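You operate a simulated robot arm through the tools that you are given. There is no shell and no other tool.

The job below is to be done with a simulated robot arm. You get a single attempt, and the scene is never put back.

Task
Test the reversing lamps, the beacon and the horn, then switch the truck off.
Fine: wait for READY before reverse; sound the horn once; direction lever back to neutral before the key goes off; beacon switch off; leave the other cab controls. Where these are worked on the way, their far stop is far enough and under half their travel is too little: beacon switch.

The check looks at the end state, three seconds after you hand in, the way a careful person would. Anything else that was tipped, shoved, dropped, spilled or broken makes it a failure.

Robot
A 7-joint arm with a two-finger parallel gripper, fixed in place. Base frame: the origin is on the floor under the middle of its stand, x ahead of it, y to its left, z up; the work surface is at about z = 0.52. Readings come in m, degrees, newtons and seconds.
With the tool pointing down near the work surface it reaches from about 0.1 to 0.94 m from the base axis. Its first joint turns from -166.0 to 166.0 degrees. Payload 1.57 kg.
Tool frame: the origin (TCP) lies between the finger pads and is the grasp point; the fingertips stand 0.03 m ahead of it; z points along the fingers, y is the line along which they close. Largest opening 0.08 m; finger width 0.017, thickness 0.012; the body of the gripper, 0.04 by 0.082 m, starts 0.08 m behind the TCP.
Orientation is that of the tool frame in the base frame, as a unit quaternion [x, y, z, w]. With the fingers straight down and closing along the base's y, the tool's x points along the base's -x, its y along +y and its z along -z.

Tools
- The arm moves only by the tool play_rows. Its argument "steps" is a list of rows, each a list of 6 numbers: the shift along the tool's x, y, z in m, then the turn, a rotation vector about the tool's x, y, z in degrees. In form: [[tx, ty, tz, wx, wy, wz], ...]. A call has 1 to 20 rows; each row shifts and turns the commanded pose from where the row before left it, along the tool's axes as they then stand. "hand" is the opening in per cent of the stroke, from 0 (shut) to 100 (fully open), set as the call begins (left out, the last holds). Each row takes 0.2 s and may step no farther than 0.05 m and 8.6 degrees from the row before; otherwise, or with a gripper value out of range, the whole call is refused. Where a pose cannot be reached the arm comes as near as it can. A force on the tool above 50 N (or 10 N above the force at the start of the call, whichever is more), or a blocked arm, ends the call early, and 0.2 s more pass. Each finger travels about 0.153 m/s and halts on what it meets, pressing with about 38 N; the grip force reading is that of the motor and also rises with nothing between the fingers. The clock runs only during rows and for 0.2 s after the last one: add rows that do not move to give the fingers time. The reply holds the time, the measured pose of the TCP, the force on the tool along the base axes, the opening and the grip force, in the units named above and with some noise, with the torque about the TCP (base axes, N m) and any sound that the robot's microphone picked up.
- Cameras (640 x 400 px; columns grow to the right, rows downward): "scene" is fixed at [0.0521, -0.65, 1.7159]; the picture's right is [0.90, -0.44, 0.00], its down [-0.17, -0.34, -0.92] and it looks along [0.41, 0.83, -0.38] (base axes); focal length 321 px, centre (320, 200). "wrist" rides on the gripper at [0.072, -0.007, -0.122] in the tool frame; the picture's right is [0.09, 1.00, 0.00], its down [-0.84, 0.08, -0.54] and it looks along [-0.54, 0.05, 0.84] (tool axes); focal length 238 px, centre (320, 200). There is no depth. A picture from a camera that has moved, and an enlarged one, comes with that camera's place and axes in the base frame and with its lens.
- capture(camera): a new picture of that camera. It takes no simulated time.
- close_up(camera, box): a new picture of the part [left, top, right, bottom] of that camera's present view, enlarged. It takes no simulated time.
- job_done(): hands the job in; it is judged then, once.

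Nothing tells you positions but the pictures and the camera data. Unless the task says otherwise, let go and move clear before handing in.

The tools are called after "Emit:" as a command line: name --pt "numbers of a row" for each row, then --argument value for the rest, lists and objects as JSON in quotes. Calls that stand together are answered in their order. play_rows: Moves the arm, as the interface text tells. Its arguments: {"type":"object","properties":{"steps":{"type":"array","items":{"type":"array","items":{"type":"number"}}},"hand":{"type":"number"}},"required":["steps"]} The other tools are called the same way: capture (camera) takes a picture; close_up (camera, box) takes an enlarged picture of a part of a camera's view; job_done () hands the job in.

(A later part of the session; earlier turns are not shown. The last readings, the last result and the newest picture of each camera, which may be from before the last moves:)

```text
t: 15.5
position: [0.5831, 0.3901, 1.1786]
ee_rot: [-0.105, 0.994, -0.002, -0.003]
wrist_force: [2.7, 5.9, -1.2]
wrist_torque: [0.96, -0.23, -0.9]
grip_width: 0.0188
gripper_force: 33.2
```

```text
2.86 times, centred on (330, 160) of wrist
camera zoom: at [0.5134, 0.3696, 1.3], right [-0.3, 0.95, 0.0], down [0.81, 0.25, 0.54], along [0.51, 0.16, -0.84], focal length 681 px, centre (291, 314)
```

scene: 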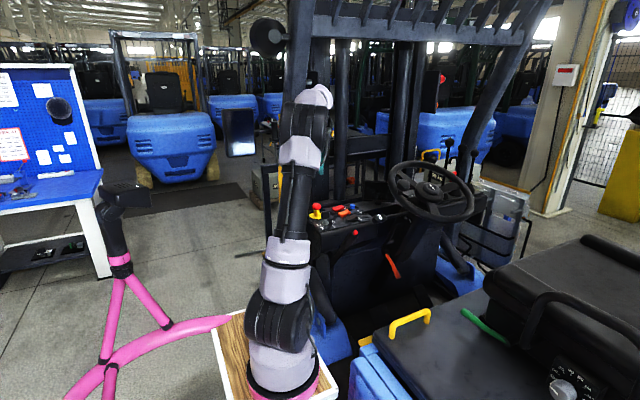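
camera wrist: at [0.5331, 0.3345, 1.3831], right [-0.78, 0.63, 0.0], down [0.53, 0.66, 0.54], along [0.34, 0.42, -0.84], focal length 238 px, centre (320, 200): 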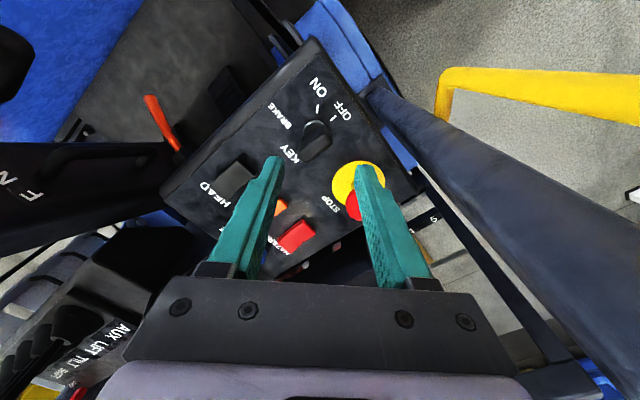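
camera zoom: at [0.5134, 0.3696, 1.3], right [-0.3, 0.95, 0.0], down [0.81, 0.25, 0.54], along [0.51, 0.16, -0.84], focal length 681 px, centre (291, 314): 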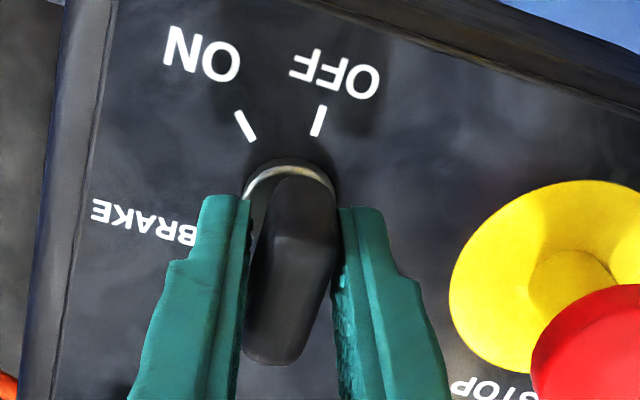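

The key hasn't moved yet at about 0.9 Nm. The grip is centred, so I'll continue a bit further to see whether a detent gives way, while watching forces.

Emit:
play_rows --pt "0 0 0 0 0 -4" --pt "0 0 0 0 0 -4" --pt "0 0 0 0 0 -4" --pt "0 0 0 0 0 0" --hand 0

Emit:
close_up --camera "wrist" --box '[260, 90, 400, 230]'

```text
t: 16.5
position: [0.5821, 0.3894, 1.1775]
ee_rot: [-0.209, 0.978, -0.002, -0.004]
wrist_force: [3.9, 5.4, 3.3]
wrist_torque: [0.97, -0.25, -1.3]
grip_width: 0.0234
gripper_force: 35.3
```

```text
2.86 times, centred on (330, 160) of wrist
camera zoom: at [0.5196, 0.3557, 1.3001], right [-0.49, 0.87, 0.0], down [0.74, 0.41, 0.54], along [0.47, 0.26, -0.84], focal length 681 px, centre (291, 314)
```

zoom: 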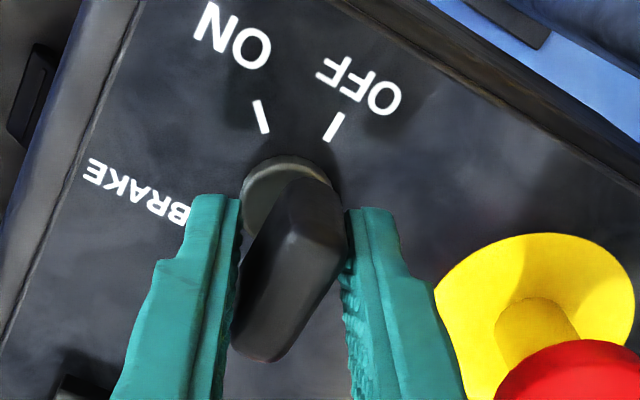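

At 1.3 Nm the key is still fixed at OFF, so it isn't simply slipping. I'll unwind, then try a small turn the other way to learn whether it is free in either direction.

Emit:
play_rows --pt "0 0 0 0 0 6" --pt "0 0 0 0 0 6" --pt "0 0 0 0 0 6" --pt "0 0 0 0 0 6" --pt "0 0 0 0 0 0" --hand 0

Emit:
play_rows --pt "0 0 0 0 0 3" --pt "0 0 0 0 0 3" --pt "0 0 0 0 0 0" --hand 0

Emit:
close_up --camera "wrist" --box '[260, 90, 400, 230]'

```text
t: 17.7
position: [0.5811, 0.3912, 1.1774]
ee_rot: [-0.001, 1.0, -0.003, -0.003]
wrist_force: [-3.2, 6.3, 5.0]
wrist_torque: [1.12, 0.89, 0.03]
grip_width: 0.015
gripper_force: 30.5
```

```text
t: 18.5
position: [0.5821, 0.3899, 1.1771]
ee_rot: [0.052, 0.999, -0.002, -0.002]
wrist_force: [-3.9, 10.9, 2.0]
wrist_torque: [1.23, 0.06, 0.08]
grip_width: 0.0149
gripper_force: 31.3
```

```text
2.86 times, centred on (330, 160) of wrist
camera zoom: at [0.5093, 0.3924, 1.2994], right [0.01, 1.0, -0.01], down [0.84, -0.01, 0.54], along [0.54, -0.01, -0.84], focal length 681 px, centre (291, 314)
```

zoom: 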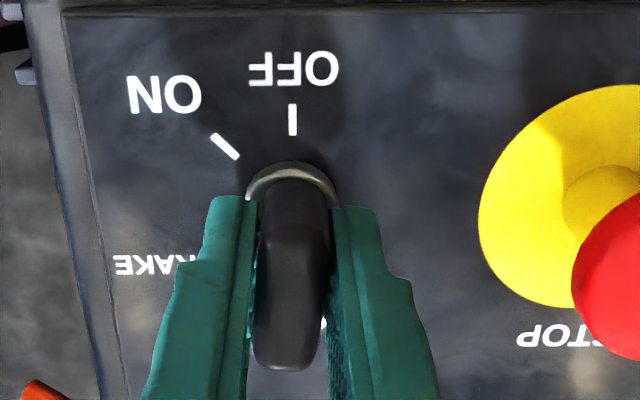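

Interesting: turned the other way by 6°, the grip stayed flat at 14.9 mm with almost no torque, so the key moves freely clockwise. I'll turn a little further while checking the key angle and the display.

Emit:
play_rows --pt "0 0 0 0 0 4" --pt "0 0 0 0 0 4" --pt "0 0 0 0 0 0" --hand 0

Emit:
close_up --camera "wrist" --box '[260, 90, 400, 230]'

Emit:
capture --camera "scene"

```text
t: 19.3
position: [0.5815, 0.3902, 1.1773]
ee_rot: [0.121, 0.993, -0.003, -0.003]
wrist_force: [-3.5, 18.0, -1.9]
wrist_torque: [1.35, 0.06, 0.11]
grip_width: 0.0152
gripper_force: 31.3
```

```text
2.86 times, centred on (330, 160) of wrist
camera zoom: at [0.5103, 0.403, 1.2994], right [0.15, 0.99, -0.01], down [0.83, -0.12, 0.54], along [0.53, -0.09, -0.84], focal length 681 px, centre (291, 314)
```

zoom: 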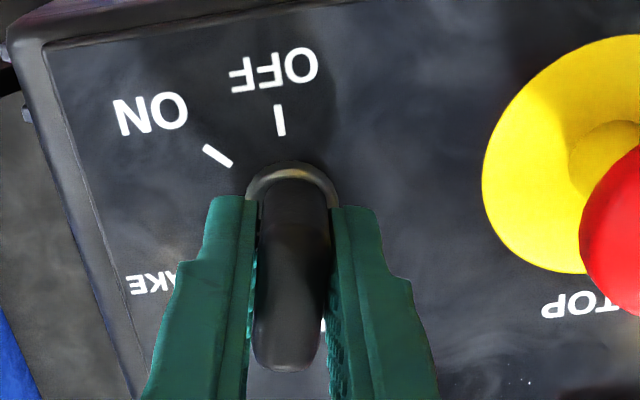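

```text
taken
```

scene: 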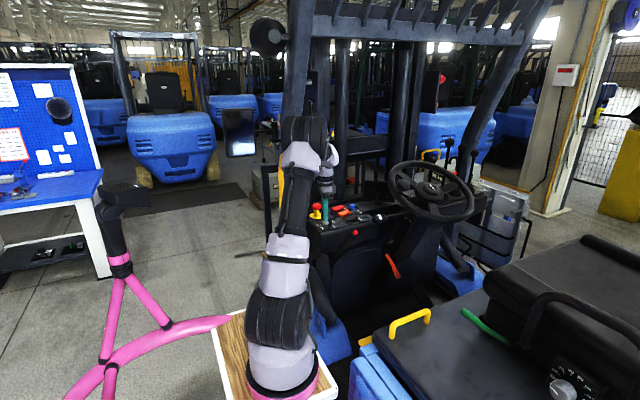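

The handle clearly follows the tool clockwise, so the real travel runs that way from the OFF stop. I'll continue toward 45° with a small sideways correction and watch the display.

Emit:
play_rows --pt "0 0.001 0 0 0 4" --pt "0 0.0005 0 0 0 4" --pt "0 0.0005 0 0 0 4" --pt "0 0 0 0 0 0" --hand 0

Emit:
close_up --camera "wrist" --box '[260, 90, 400, 230]'

Emit:
close_up --camera "scene" --box '[310, 170, 430, 250]'

```text
t: 20.3
position: [0.5825, 0.3906, 1.1778]
ee_rot: [0.225, 0.974, -0.003, -0.003]
wrist_force: [-11.9, 8.2, 0.5]
wrist_torque: [1.39, 0.45, -0.02]
grip_width: 0.0148
gripper_force: 30.2
```

```text
2.86 times, centred on (330, 160) of wrist
camera zoom: at [0.5144, 0.4184, 1.2993], right [0.35, 0.94, -0.01], down [0.79, -0.29, 0.54], along [0.5, -0.2, -0.84], focal length 681 px, centre (291, 314)
```

zoom: 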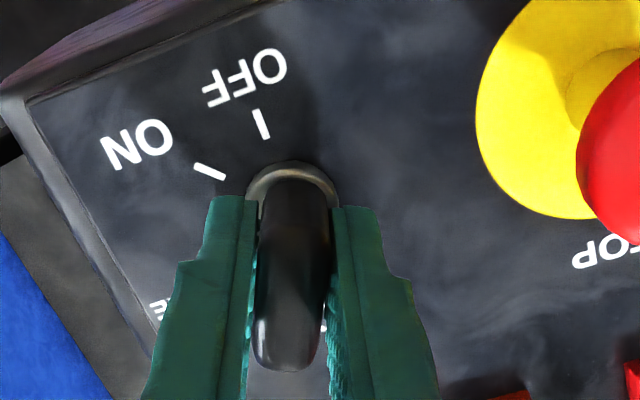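

```text
5.00 times, centred on (370, 210) of scene
camera zoom: at [0.0521, -0.65, 1.7159], right [0.9, -0.44, 0.0], down [-0.17, -0.34, -0.92], along [0.41, 0.83, -0.38], focal length 1603 px, centre (70, 150)
```

zoom: 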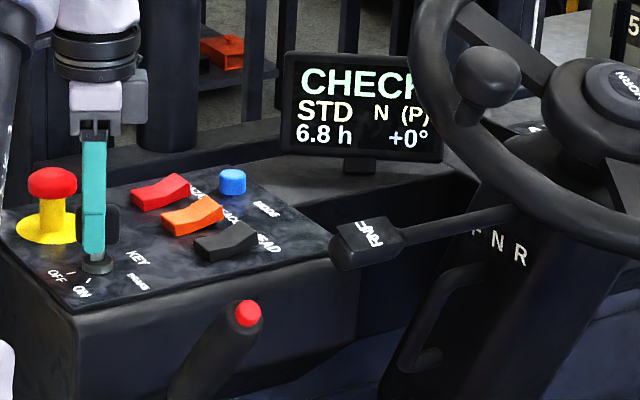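

The display has lit with CHECK, STD, N and (P), so clockwise is ON. I'll bring the key on to its ON position at about 45°.

Emit:
play_rows --pt "0.0005 0 0 0 0 4" --pt "0.0005 0 0 0 0 4" --pt "0 0 0 0 0 4" --pt "0 0 0 0 0 4" --pt "0 0 0 0 0 0" --hand 0

Emit:
close_up --camera "wrist" --box '[260, 90, 400, 230]'

Emit:
close_up --camera "scene" --box '[310, 170, 430, 250]'

```text
t: 21.5
position: [0.5827, 0.3922, 1.1776]
ee_rot: [0.358, 0.934, -0.002, -0.001]
wrist_force: [-0.6, 10.1, 2.3]
wrist_torque: [0.91, -0.77, -0.02]
grip_width: 0.0152
gripper_force: 30.7
```

```text
2.86 times, centred on (330, 160) of wrist
camera zoom: at [0.5244, 0.4367, 1.2991], right [0.6, 0.8, -0.01], down [0.68, -0.5, 0.54], along [0.43, -0.33, -0.84], focal length 681 px, centre (291, 314)
```

zoom: 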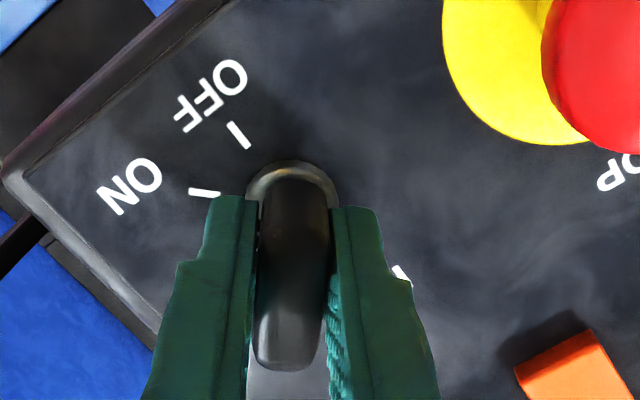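

```text
5.00 times, centred on (370, 210) of scene
camera zoom: at [0.0521, -0.65, 1.7159], right [0.9, -0.44, 0.0], down [-0.17, -0.34, -0.92], along [0.41, 0.83, -0.38], focal length 1603 px, centre (70, 150)
```

zoom: 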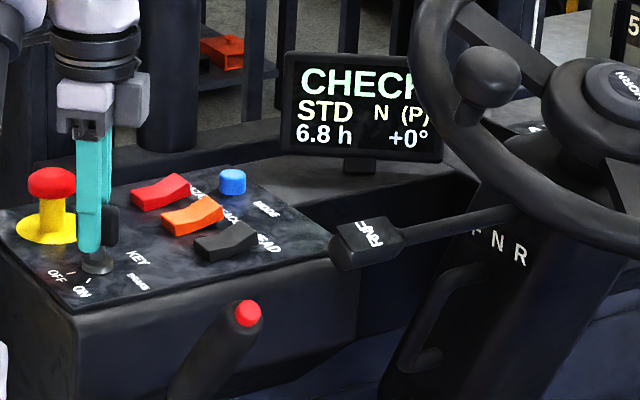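

The truck is on and running its CHECK. I'll turn a few degrees more to find the ON stop.

Emit:
play_rows --pt "0 0.0005 0 0 0 3" --pt "0 0 0 0 0 3" --pt "0 0 0 0 0 0" --hand 0

Emit:
close_up --camera "scene" --box '[310, 170, 430, 250]'

```text
t: 22.3
position: [0.582, 0.3916, 1.1774]
ee_rot: [0.406, 0.914, -0.004, -0.001]
wrist_force: [3.2, 7.3, 1.1]
wrist_torque: [0.66, -1.07, 0.69]
grip_width: 0.0155
gripper_force: 32.0
```

```text
5.00 times, centred on (370, 210) of scene
camera zoom: at [0.0521, -0.65, 1.7159], right [0.9, -0.44, 0.0], down [-0.17, -0.34, -0.92], along [0.41, 0.83, -0.38], focal length 1603 px, centre (70, 150)
```

zoom: 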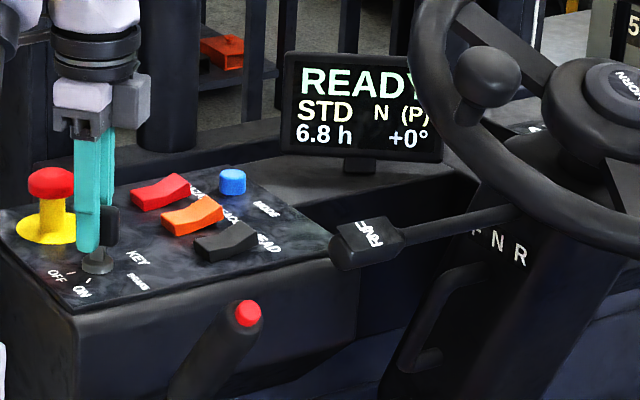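

READY is showing and the key has reached its ON stop, with torque rising at about 48°. I'll release it, rise clear and turn the tool back to its normal heading.

Emit:
play_rows --pt "0 0 0 0 0 0" --pt "0 0 0 0 0 0" --pt "0 0 -0.02 0 0 0" --pt "0 0 -0.03 0 0 0" --pt "0 0 -0.03 0 0 0" --pt "0 0 -0.03 0 0 -6.8" --pt "0 0 -0.02 0 0 -6.8" --pt "0 0 -0.02 0 0 -6.8" --pt "0 0 -0.02 0 0 -6.8" --pt "0 0 -0.02 0 0 -6.8" --pt "0 0 -0.02 0 0 -6.8" --pt "0 0 -0.02 0 0 -6.8" --pt "0 0 0 0 0 0" --hand 50

Emit:
capture --camera "wrist"

Emit:
close_up --camera "scene" --box '[290, 130, 490, 290]'

```text
t: 25.1
position: [0.5844, 0.3932, 1.4081]
ee_rot: [0.002, 1.0, -0.002, -0.002]
wrist_force: [-0.1, 0.2, 0.1]
wrist_torque: [0.01, 0.02, -0.02]
grip_width: 0.0404
gripper_force: 0.2
```

```text
taken
camera wrist: at [0.5123, 0.3881, 1.5297], right [-0.09, 1.0, 0.0], down [0.84, 0.08, 0.54], along [0.54, 0.04, -0.84], focal length 238 px, centre (320, 200)
```

wrist: 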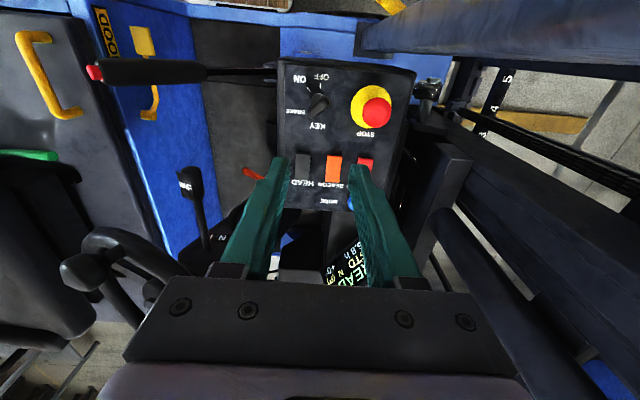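

```text
2.50 times, centred on (390, 210) of scene
camera zoom: at [0.0521, -0.65, 1.7159], right [0.9, -0.44, 0.0], down [-0.17, -0.34, -0.92], along [0.41, 0.83, -0.38], focal length 802 px, centre (145, 175)
```

zoom: 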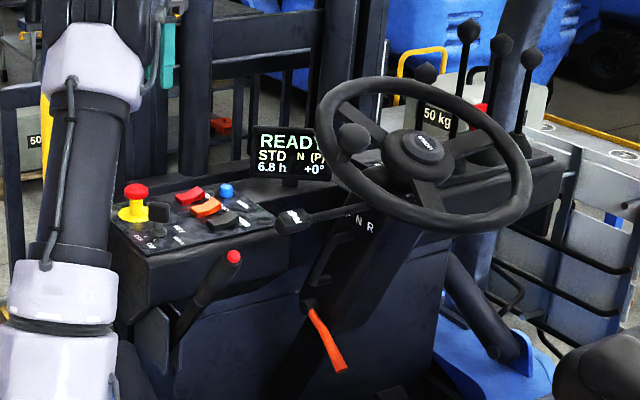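

The key stays at ON and the display shows READY with N. Next I'll move toward the direction lever with closed fingers and look at it from above.

Emit:
play_rows --pt "-0.013 -0.0346 -0.0024 0 0 0" --pt "-0.013 -0.0346 -0.0024 0 0 0" --pt "-0.013 -0.0346 -0.0024 0 0 0" --pt "-0.013 -0.0346 -0.0024 0 0 0" --pt "-0.013 -0.0346 -0.0024 0 0 0" --pt "0 0 0 0 0 0" --hand 0

Emit:
capture --camera "wrist"

Emit:
close_up --camera "wrist" --box '[240, 90, 400, 190]'

Emit:
capture --camera "scene"

```text
t: 26.5
position: [0.648, 0.2179, 1.4197]
ee_rot: [0.003, 1.0, -0.002, -0.002]
wrist_force: [0.5, -0.2, 0.1]
wrist_torque: [-0.02, -0.05, 0.0]
grip_width: 0.0001
gripper_force: 20.7
```

```text
taken
camera wrist: at [0.5758, 0.2141, 1.5417], right [-0.09, 1.0, 0.0], down [0.84, 0.08, 0.54], along [0.53, 0.04, -0.84], focal length 238 px, centre (320, 200)
```

wrist: 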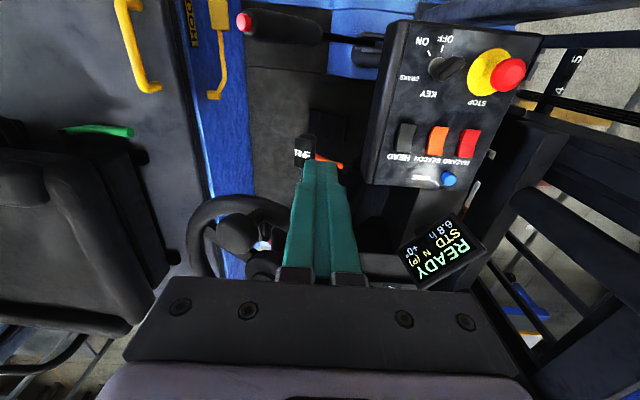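

```text
4.00 times, centred on (320, 140) of wrist
camera zoom: at [0.5758, 0.2141, 1.5417], right [-0.09, 1.0, 0.0], down [0.84, 0.08, 0.54], along [0.53, 0.04, -0.84], focal length 953 px, centre (320, 440)
```

zoom: 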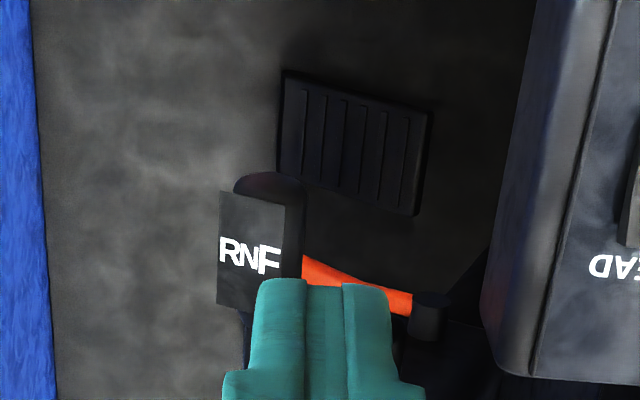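

```text
taken
```

scene: 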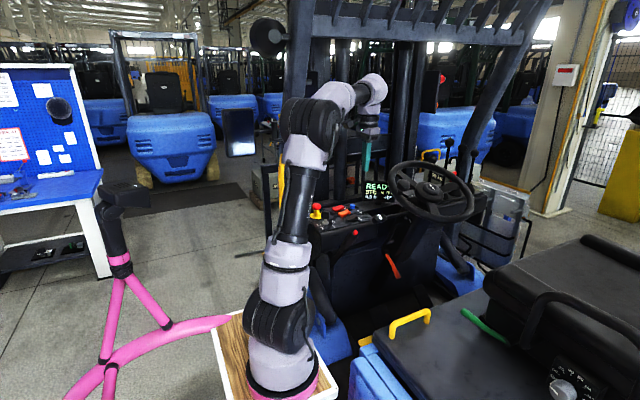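

The lever knob spans about x 0.68–0.72, y 0.185–0.216, at z≈1.21. I'll approach from its +y side with the tool leaned slightly back, which keeps the gripper body clear of the steering wheel.

Emit:
play_rows --pt "-0.0175 0.018 0 0 0 0" --pt "-0.0175 0.018 0 0 0 0" --pt "0 0 0 0 -6 0" --pt "0 0 0 0 -6 0" --pt "0.0081 0 0.0381 0 0 0" --pt "0.0081 0 0.0381 0 0 0" --pt "0.0081 0 0.0381 0 0 0" --pt "0 0 0 0 0 0" --hand 0

Emit:
capture --camera "wrist"

Emit:
close_up --camera "scene" --box '[330, 150, 450, 250]'

```text
t: 28.3
position: [0.681, 0.256, 1.3027]
ee_rot: [0.003, 0.995, -0.004, 0.101]
wrist_force: [-0.3, -0.2, 0.1]
wrist_torque: [0.03, 0.03, 0.0]
grip_width: 0.0
gripper_force: 21.4
```

```text
taken
camera wrist: at [0.5858, 0.2509, 1.4072], right [-0.08, 1.0, -0.02], down [0.71, 0.08, 0.7], along [0.7, 0.04, -0.71], focal length 238 px, centre (320, 200)
```

wrist: 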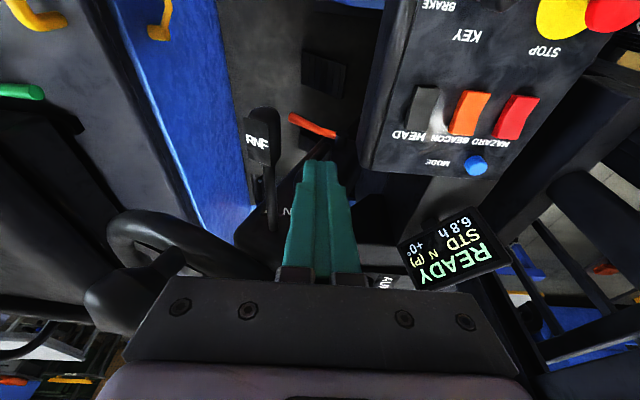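

```text
4.00 times, centred on (390, 200) of scene
camera zoom: at [0.0521, -0.65, 1.7159], right [0.9, -0.44, 0.0], down [-0.17, -0.34, -0.92], along [0.41, 0.83, -0.38], focal length 1283 px, centre (40, 200)
```

zoom: 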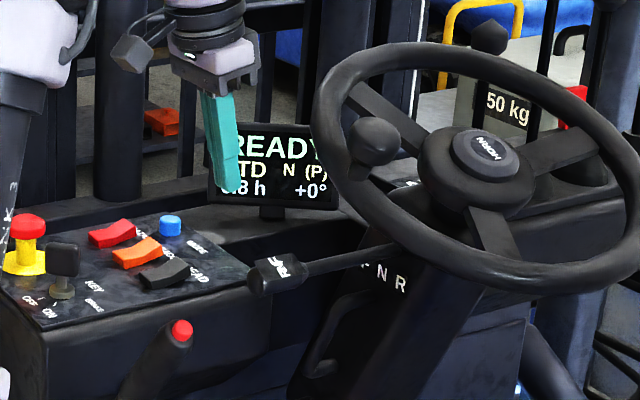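

The tip is just beyond the knob on its +y side. I'll lower it beside the knob and start pushing toward -y (R) in small steps.

Emit:
play_rows --pt "0.0081 0 0.0381 0 0 0" --pt "0.0081 0 0.0381 0 0 0" --pt "0 0 0 0 0 0" --hand 0

Emit:
play_rows --pt "0 -0.01 0 0 0 0" --pt "0 -0.01 0 0 0 0" --pt "0 -0.01 0 0 0 0" --pt "0 0 0 0 0 0" --hand 0

Emit:
capture --camera "wrist"

Emit:
close_up --camera "scene" --box '[330, 150, 450, 250]'

```text
t: 29.1
position: [0.6815, 0.2537, 1.2234]
ee_rot: [0.002, 0.995, -0.003, 0.102]
wrist_force: [0.6, -0.7, -0.3]
wrist_torque: [0.03, -0.02, 0.01]
grip_width: 0.0
gripper_force: 21.5
```

```text
t: 30.1
position: [0.6812, 0.2236, 1.2244]
ee_rot: [0.001, 0.995, -0.002, 0.102]
wrist_force: [-1.4, 5.3, -3.3]
wrist_torque: [0.16, 0.03, 0.08]
grip_width: 0.0002
gripper_force: 20.7
```

```text
taken
camera wrist: at [0.5853, 0.2197, 1.3291], right [-0.09, 1.0, -0.02], down [0.71, 0.08, 0.7], along [0.7, 0.04, -0.71], focal length 238 px, centre (320, 200)
```

wrist: 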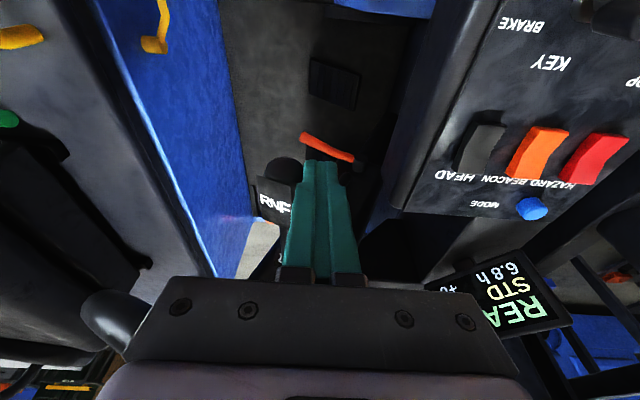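

```text
4.00 times, centred on (390, 200) of scene
camera zoom: at [0.0521, -0.65, 1.7159], right [0.9, -0.44, 0.0], down [-0.17, -0.34, -0.92], along [0.41, 0.83, -0.38], focal length 1283 px, centre (40, 200)
```

zoom: 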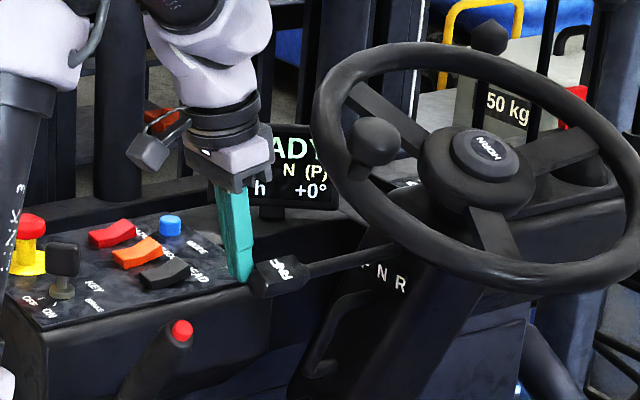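

The finger has touched the knob (5 N) and the display still reads N. I'll keep pushing toward R.

Emit:
play_rows --pt "0 -0.007 0 0 0 0" --pt "0 -0.007 0 0 0 0" --pt "0 -0.007 0 0 0 0" --pt "0 0 0 0 0 0" --hand 0

Emit:
close_up --camera "scene" --box '[330, 150, 450, 250]'

Emit:
capture --camera "wrist"

```text
t: 31.1
position: [0.682, 0.2029, 1.2251]
ee_rot: [0.003, 0.995, -0.003, 0.102]
wrist_force: [0.7, 0.1, 0.7]
wrist_torque: [-0.03, 0.0, -0.04]
grip_width: 0.0
gripper_force: 21.3
```

```text
4.00 times, centred on (390, 200) of scene
camera zoom: at [0.0521, -0.65, 1.7159], right [0.9, -0.44, 0.0], down [-0.17, -0.34, -0.92], along [0.41, 0.83, -0.38], focal length 1283 px, centre (40, 200)
```

zoom: 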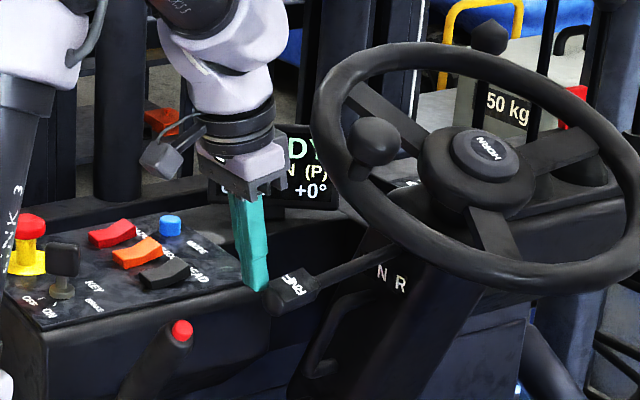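

```text
taken
camera wrist: at [0.5859, 0.1984, 1.3296], right [-0.08, 1.0, -0.02], down [0.71, 0.08, 0.7], along [0.7, 0.04, -0.71], focal length 238 px, centre (320, 200)
```

wrist: 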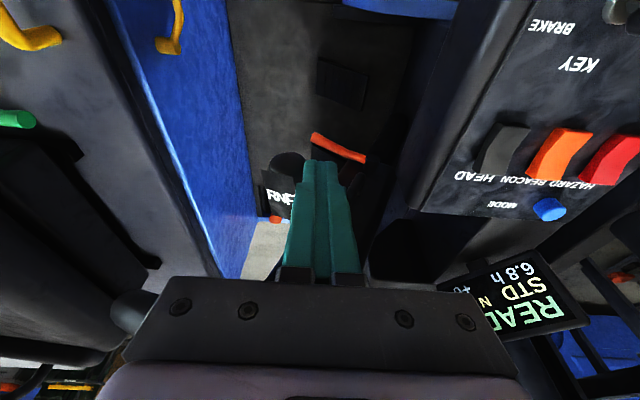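

The lever moved and the contact force has dropped to zero, so it may have snapped ahead. I'll check the display text and the lever position.

Emit:
close_up --camera "wrist" --box '[420, 240, 600, 360]'

Emit:
close_up --camera "wrist" --box '[240, 120, 380, 260]'

Emit:
close_up --camera "scene" --box '[380, 175, 440, 235]'

```text
3.33 times, centred on (510, 300) of wrist
camera zoom: at [0.5859, 0.1984, 1.3296], right [-0.08, 1.0, -0.02], down [0.71, 0.08, 0.7], along [0.7, 0.04, -0.71], focal length 794 px, centre (-313, -133)
```

zoom: 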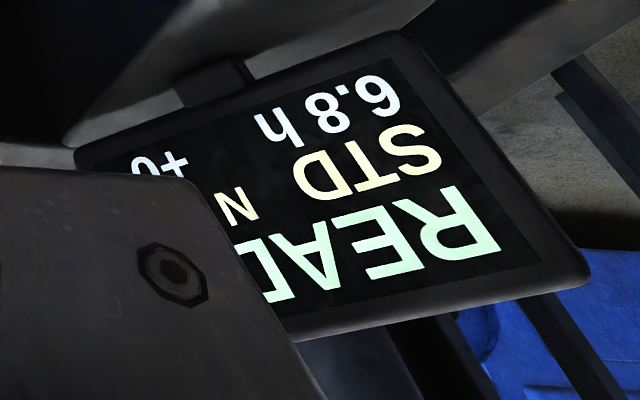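

```text
2.86 times, centred on (310, 190) of wrist
camera zoom: at [0.5859, 0.1984, 1.3296], right [-0.08, 1.0, -0.02], down [0.71, 0.08, 0.7], along [0.7, 0.04, -0.71], focal length 681 px, centre (349, 229)
```

zoom: 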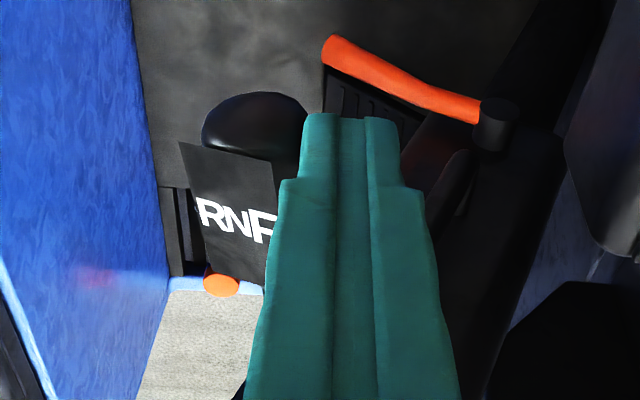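

```text
6.67 times, centred on (410, 205) of scene
camera zoom: at [0.0521, -0.65, 1.7159], right [0.9, -0.44, 0.0], down [-0.17, -0.34, -0.92], along [0.41, 0.83, -0.38], focal length 2138 px, centre (-280, 167)
```

zoom: 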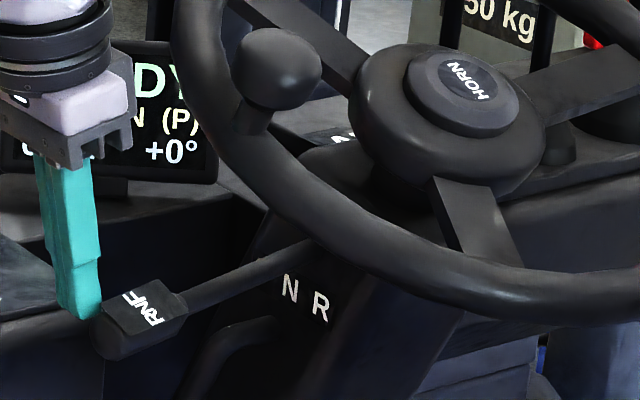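

The display still reads N, so the lever isn't fully over yet. I'll push a little further toward R.

Emit:
play_rows --pt "0 -0.006 0 0 0 0" --pt "0 -0.006 0 0 0 0" --pt "0 0 0 0 0 0" --hand 0

Emit:
close_up --camera "scene" --box '[370, 165, 440, 235]'

Emit:
close_up --camera "wrist" --box '[240, 120, 380, 260]'

```text
t: 31.9
position: [0.681, 0.1907, 1.225]
ee_rot: [0.002, 0.995, -0.002, 0.102]
wrist_force: [-0.5, -0.1, 0.2]
wrist_torque: [0.04, 0.03, 0.03]
grip_width: 0.0
gripper_force: 21.5
```

```text
5.71 times, centred on (405, 200) of scene
camera zoom: at [0.0521, -0.65, 1.7159], right [0.9, -0.44, 0.0], down [-0.17, -0.34, -0.92], along [0.41, 0.83, -0.38], focal length 1832 px, centre (-166, 200)
```

zoom: 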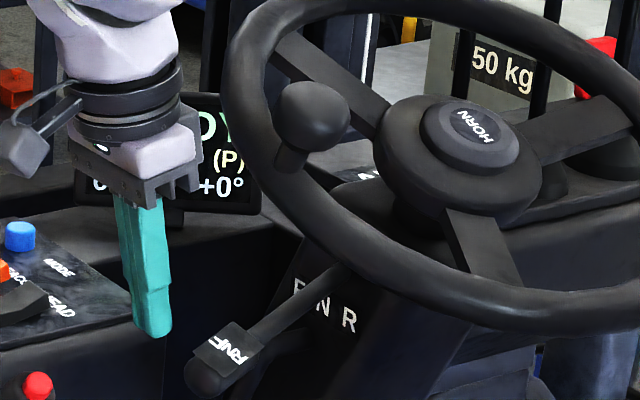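

```text
2.86 times, centred on (310, 190) of wrist
camera zoom: at [0.5857, 0.1868, 1.33], right [-0.08, 1.0, -0.02], down [0.71, 0.08, 0.7], along [0.7, 0.04, -0.71], focal length 681 px, centre (349, 229)
```

zoom: 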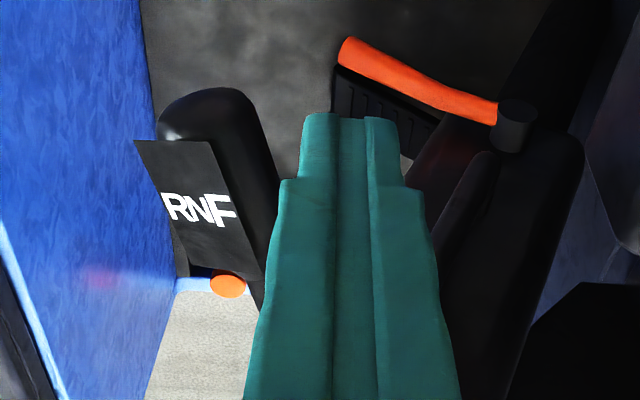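

The lever snapped away from the finger, so it looks to be in R. I'll read the display from the wrist camera to confirm.

Emit:
capture --camera "wrist"

Emit:
close_up --camera "wrist" --box '[420, 240, 600, 360]'

Emit:
capture --camera "scene"

```text
taken
camera wrist: at [0.5857, 0.1868, 1.33], right [-0.08, 1.0, -0.02], down [0.71, 0.08, 0.7], along [0.7, 0.04, -0.71], focal length 238 px, centre (320, 200)
```

wrist: 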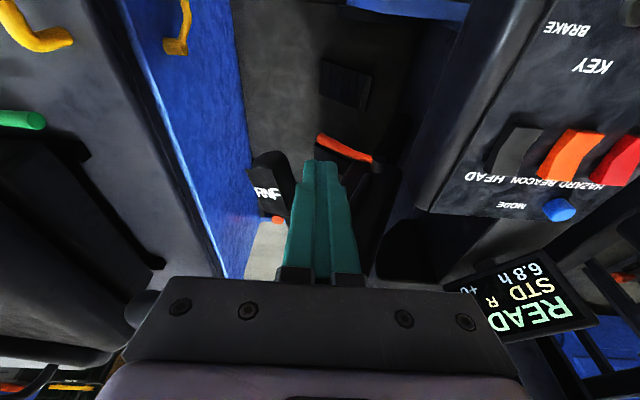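

```text
3.33 times, centred on (510, 300) of wrist
camera zoom: at [0.5857, 0.1868, 1.33], right [-0.08, 1.0, -0.02], down [0.71, 0.08, 0.7], along [0.7, 0.04, -0.71], focal length 794 px, centre (-313, -133)
```

zoom: 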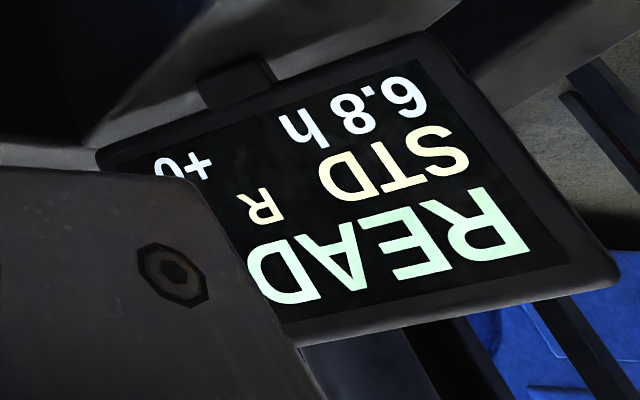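

```text
taken
```

scene: 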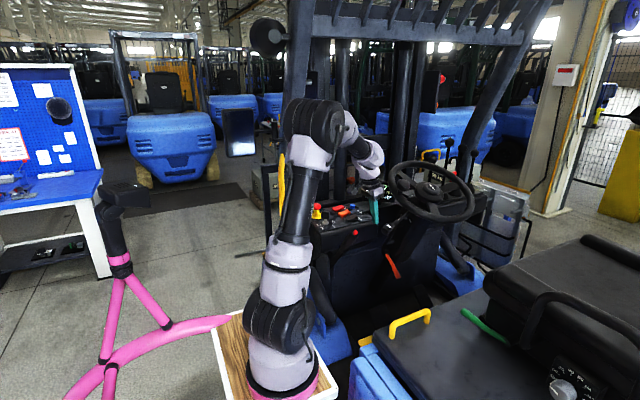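

The display shows R with READY, so the reversing lamps are being tested. After a short hold I'll lift over the knob to its -y side, so the lever can go back to neutral.

Emit:
play_rows --pt "0 0.005 0 0 0 0" --pt "0 0 0 0 0 0" --pt "0 0 0 0 0 0" --pt "0 0 0 0 0 0" --pt "0 0 0 0 0 0" --pt "-0.0094 0 -0.044 0 0 0" --pt "-0.0094 0 -0.044 0 0 0" --pt "0 -0.04 0 0 0 0" --pt "0 -0.044 0 0 0 0" --pt "0 0 0 0 0 0" --hand 0

Emit:
capture --camera "wrist"

Emit:
close_up --camera "wrist" --box '[250, 80, 410, 220]'

Emit:
close_up --camera "scene" --box '[330, 150, 450, 250]'

```text
t: 34.1
position: [0.6812, 0.1129, 1.3148]
ee_rot: [0.002, 0.995, -0.003, 0.102]
wrist_force: [0.3, 0.6, -0.4]
wrist_torque: [-0.03, -0.02, -0.02]
grip_width: 0.0002
gripper_force: 21.5
```

```text
taken
camera wrist: at [0.5856, 0.1083, 1.4199], right [-0.08, 1.0, -0.02], down [0.71, 0.08, 0.7], along [0.7, 0.04, -0.71], focal length 238 px, centre (320, 200)
```

wrist: 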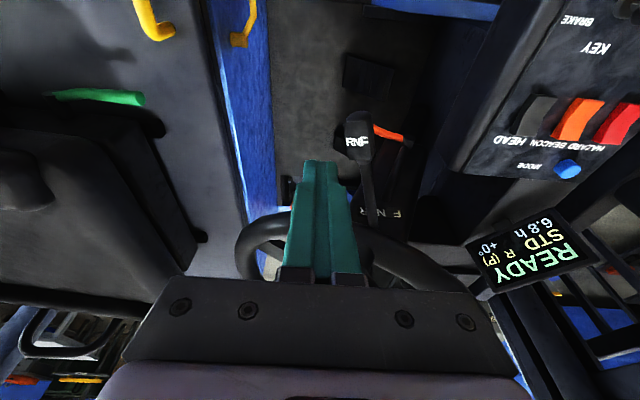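

```text
2.86 times, centred on (330, 150) of wrist
camera zoom: at [0.5856, 0.1083, 1.4199], right [-0.08, 1.0, -0.02], down [0.71, 0.08, 0.7], along [0.7, 0.04, -0.71], focal length 681 px, centre (291, 343)
```

zoom: 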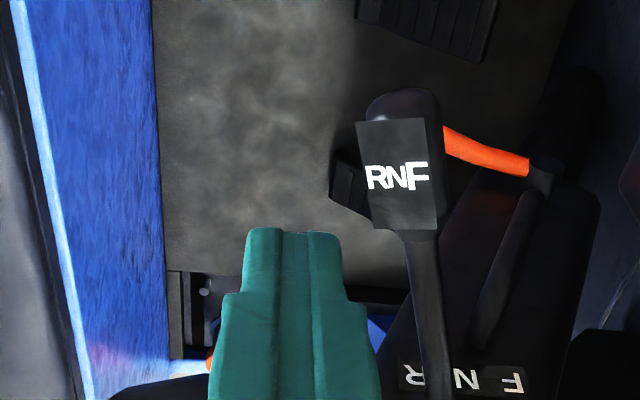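

```text
4.00 times, centred on (390, 200) of scene
camera zoom: at [0.0521, -0.65, 1.7159], right [0.9, -0.44, 0.0], down [-0.17, -0.34, -0.92], along [0.41, 0.83, -0.38], focal length 1283 px, centre (40, 200)
```

zoom: 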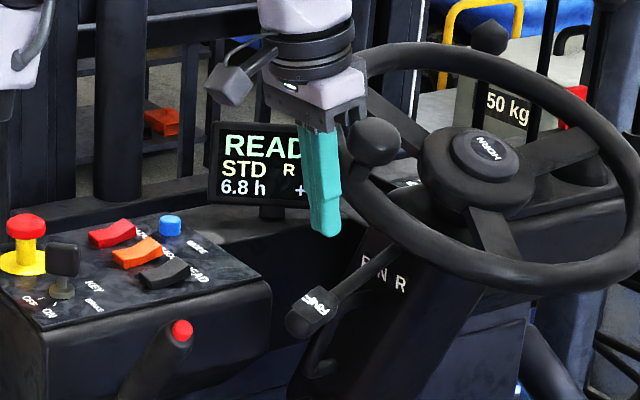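

R is steady on the display. I'll lower beside the knob on its -y side and push it gently back toward N.

Emit:
play_rows --pt "0.0073 -0.003 0.0342 0 0 0" --pt "0.0073 0 0.0342 0 0 0" --pt "0.0073 0 0.0342 0 0 0" --pt "0 0 0 0 0 0" --hand 0

Emit:
play_rows --pt "0 0.007 0 0 0 0" --pt "0 0.007 0 0 0 0" --pt "0 0.007 0 0 0 0" --pt "0 0.005 0 0 0 0" --pt "0 0 0 0 0 0" --hand 0

Emit:
capture --camera "wrist"

Emit:
close_up --camera "scene" --box '[330, 150, 450, 250]'

```text
t: 35.1
position: [0.6811, 0.1088, 1.2099]
ee_rot: [0.003, 0.995, -0.003, 0.102]
wrist_force: [-1.1, -0.5, -0.7]
wrist_torque: [-0.01, -0.02, 0.01]
grip_width: 0.0
gripper_force: 21.0
```

```text
t: 36.3
position: [0.6809, 0.137, 1.2101]
ee_rot: [0.003, 0.995, -0.003, 0.102]
wrist_force: [-0.6, 0.3, 0.2]
wrist_torque: [-0.04, 0.05, -0.01]
grip_width: 0.0
gripper_force: 21.0
```

```text
taken
camera wrist: at [0.5849, 0.1308, 1.3151], right [-0.08, 1.0, -0.02], down [0.71, 0.08, 0.7], along [0.7, 0.04, -0.71], focal length 238 px, centre (320, 200)
```

wrist: 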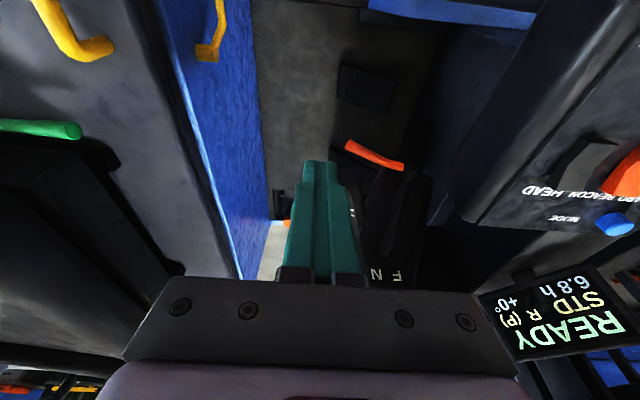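

```text
4.00 times, centred on (390, 200) of scene
camera zoom: at [0.0521, -0.65, 1.7159], right [0.9, -0.44, 0.0], down [-0.17, -0.34, -0.92], along [0.41, 0.83, -0.38], focal length 1283 px, centre (40, 200)
```

zoom: 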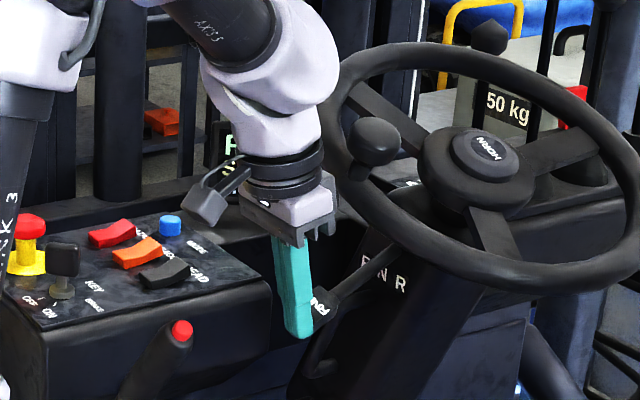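

There's no contact force yet. I'll look closely at the finger and knob.

Emit:
close_up --camera "wrist" --box '[260, 120, 420, 280]'

Emit:
close_up --camera "scene" --box '[380, 200, 430, 250]'

```text
2.50 times, centred on (340, 200) of wrist
camera zoom: at [0.5849, 0.1308, 1.3151], right [-0.08, 1.0, -0.02], down [0.71, 0.08, 0.7], along [0.7, 0.04, -0.71], focal length 596 px, centre (270, 200)
```

zoom: 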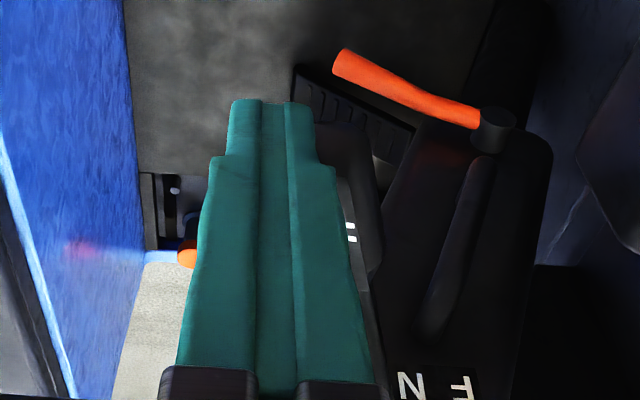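

```text
8.00 times, centred on (405, 225) of scene
camera zoom: at [0.0521, -0.65, 1.7159], right [0.9, -0.44, 0.0], down [-0.17, -0.34, -0.92], along [0.41, 0.83, -0.38], focal length 2566 px, centre (-360, 0)
```

zoom: 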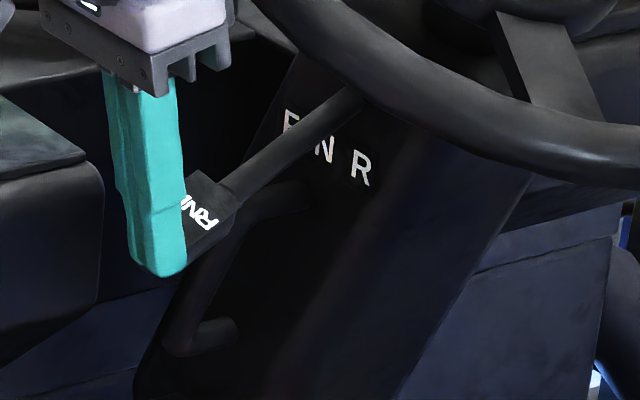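

The knob sits right behind the finger. I'll continue in small steps and watch for contact and for the N reading.

Emit:
play_rows --pt "0 0.005 0 0 0 0" --pt "0 0.005 0 0 0 0" --pt "0 0.004 0 0 0 0" --pt "0 0 0 0 0 0" --hand 0

Emit:
capture --camera "wrist"

```text
t: 37.1
position: [0.6778, 0.146, 1.2134]
ee_rot: [0.007, 0.995, -0.005, 0.101]
wrist_force: [-21.7, -16.9, 18.5]
wrist_torque: [-0.32, 0.34, -0.07]
grip_width: 0.0001
gripper_force: 20.9
stopped in row 4: the force on the tool passed its limit at 54 N (the readings are from after the stop); the commanded pose is now the measured one
```

```text
taken
camera wrist: at [0.5825, 0.1413, 1.3176], right [-0.08, 1.0, -0.02], down [0.71, 0.07, 0.7], along [0.7, 0.04, -0.71], focal length 238 px, centre (320, 200)
```

wrist: 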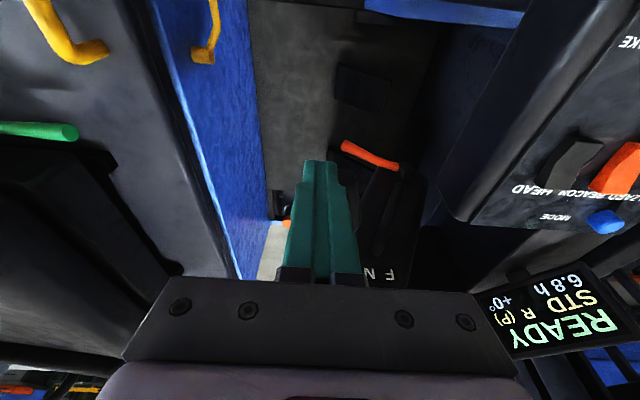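

The finger met the rounded end of the knob at an angle and stopped at 54 N. I'll back off, then go about 1.8 cm further along the knob and slightly lower so I push on its flank.

Emit:
play_rows --pt "0 -0.01 0 0 0 0" --pt "0 -0.012 0 0 0 0" --pt "-0.0151 0 0.0155 0 0 0" --pt "0 0 0 0 0 0" --hand 0

Emit:
capture --camera "wrist"

Emit:
close_up --camera "wrist" --box '[260, 120, 420, 280]'

Emit:
close_up --camera "scene" --box '[350, 170, 450, 250]'

```text
t: 38.1
position: [0.6983, 0.1265, 1.201]
ee_rot: [0.004, 0.995, -0.003, 0.102]
wrist_force: [-0.1, 0.3, -0.3]
wrist_torque: [0.0, -0.02, 0.0]
grip_width: 0.0002
gripper_force: 20.9
```

```text
taken
camera wrist: at [0.6022, 0.1212, 1.3042], right [-0.08, 1.0, -0.02], down [0.71, 0.07, 0.7], along [0.7, 0.04, -0.71], focal length 238 px, centre (320, 200)
```

wrist: 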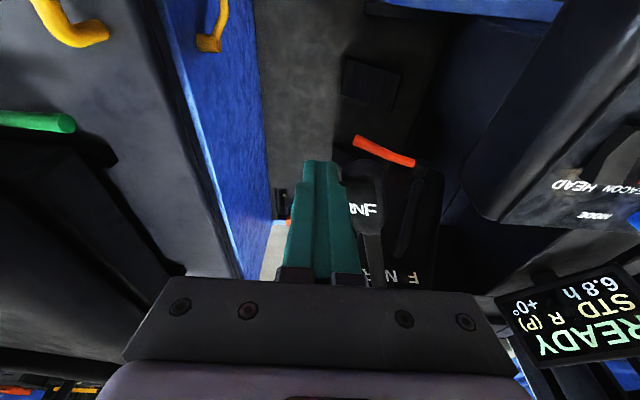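

```text
2.50 times, centred on (340, 200) of wrist
camera zoom: at [0.6022, 0.1212, 1.3042], right [-0.08, 1.0, -0.02], down [0.71, 0.07, 0.7], along [0.7, 0.04, -0.71], focal length 596 px, centre (270, 200)
```

zoom: 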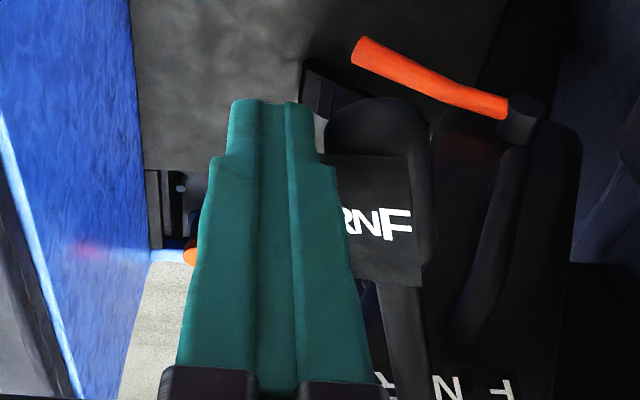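

```text
5.00 times, centred on (400, 210) of scene
camera zoom: at [0.0521, -0.65, 1.7159], right [0.9, -0.44, 0.0], down [-0.17, -0.34, -0.92], along [0.41, 0.83, -0.38], focal length 1603 px, centre (-80, 150)
```

zoom: 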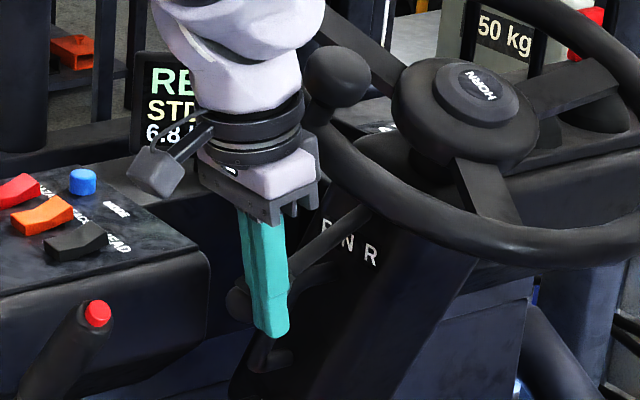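

The finger now lies along the knob's flank. I'll push toward +y (N) in small steps.

Emit:
play_rows --pt "0 0.005 0 0 0 0" --pt "0 0.005 0 0 0 0" --pt "0 0.005 0 0 0 0" --pt "0 0 0 0 0 0" --hand 0

Emit:
capture --camera "wrist"

Emit:
close_up --camera "scene" --box '[350, 170, 450, 250]'

```text
t: 39.1
position: [0.6994, 0.1419, 1.199]
ee_rot: [0.004, 0.995, -0.003, 0.102]
wrist_force: [-2.6, -3.4, 2.7]
wrist_torque: [-0.02, 0.03, 0.04]
grip_width: 0.0002
gripper_force: 21.5
```

```text
taken
camera wrist: at [0.6023, 0.1363, 1.3043], right [-0.08, 1.0, -0.02], down [0.71, 0.07, 0.7], along [0.7, 0.04, -0.71], focal length 238 px, centre (320, 200)
```

wrist: 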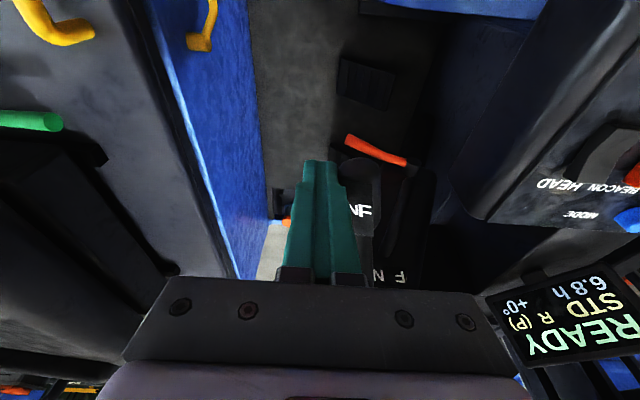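

```text
5.00 times, centred on (400, 210) of scene
camera zoom: at [0.0521, -0.65, 1.7159], right [0.9, -0.44, 0.0], down [-0.17, -0.34, -0.92], along [0.41, 0.83, -0.38], focal length 1603 px, centre (-80, 150)
```

zoom: 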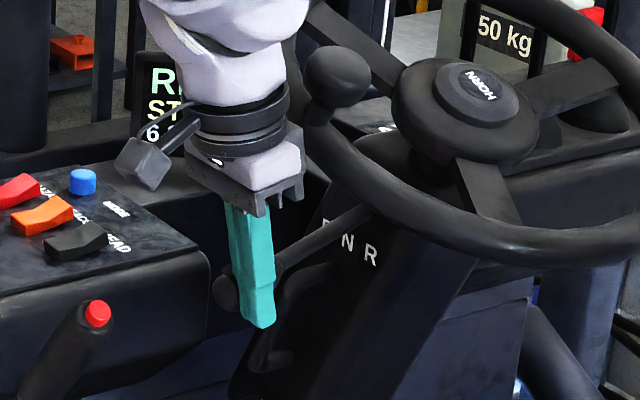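

Contact is light (about 3 N) and the display still shows R. I'll push a little further.

Emit:
play_rows --pt "0 0.005 0 0 0 0" --pt "0 0.005 0 0 0 0" --pt "0 0 0 0 0 0" --hand 0

Emit:
capture --camera "wrist"

```text
t: 39.9
position: [0.6983, 0.1518, 1.2]
ee_rot: [0.004, 0.995, -0.003, 0.102]
wrist_force: [0.5, -0.7, -0.3]
wrist_torque: [0.0, -0.01, 0.0]
grip_width: 0.0002
gripper_force: 21.5
```

```text
taken
camera wrist: at [0.6024, 0.1466, 1.3042], right [-0.08, 1.0, -0.02], down [0.71, 0.07, 0.7], along [0.7, 0.04, -0.71], focal length 238 px, centre (320, 200)
```

wrist: 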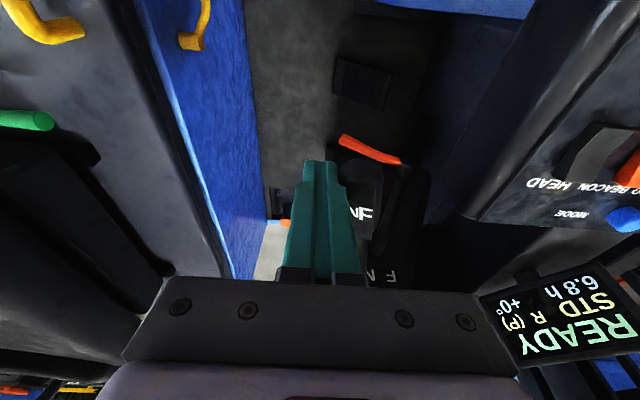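

The load has fallen off near the midpoint and the display still reads R. I'll take a few more millimetres.

Emit:
play_rows --pt "0 0.004 0 0 0 0" --pt "0 0 0 0 0 0" --hand 0

Emit:
capture --camera "wrist"

```text
t: 40.5
position: [0.6984, 0.1547, 1.1991]
ee_rot: [0.004, 0.995, -0.003, 0.103]
wrist_force: [0.2, -1.1, -0.2]
wrist_torque: [0.01, 0.0, 0.01]
grip_width: 0.0
gripper_force: 21.4
```

```text
taken
camera wrist: at [0.6025, 0.1502, 1.304], right [-0.08, 1.0, -0.02], down [0.71, 0.07, 0.7], along [0.7, 0.04, -0.71], focal length 238 px, centre (320, 200)
```

wrist: 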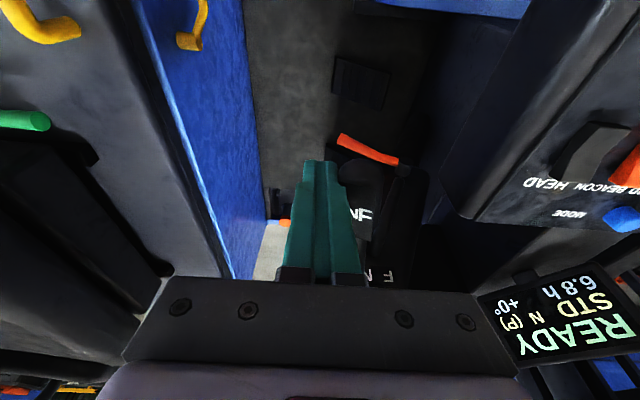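

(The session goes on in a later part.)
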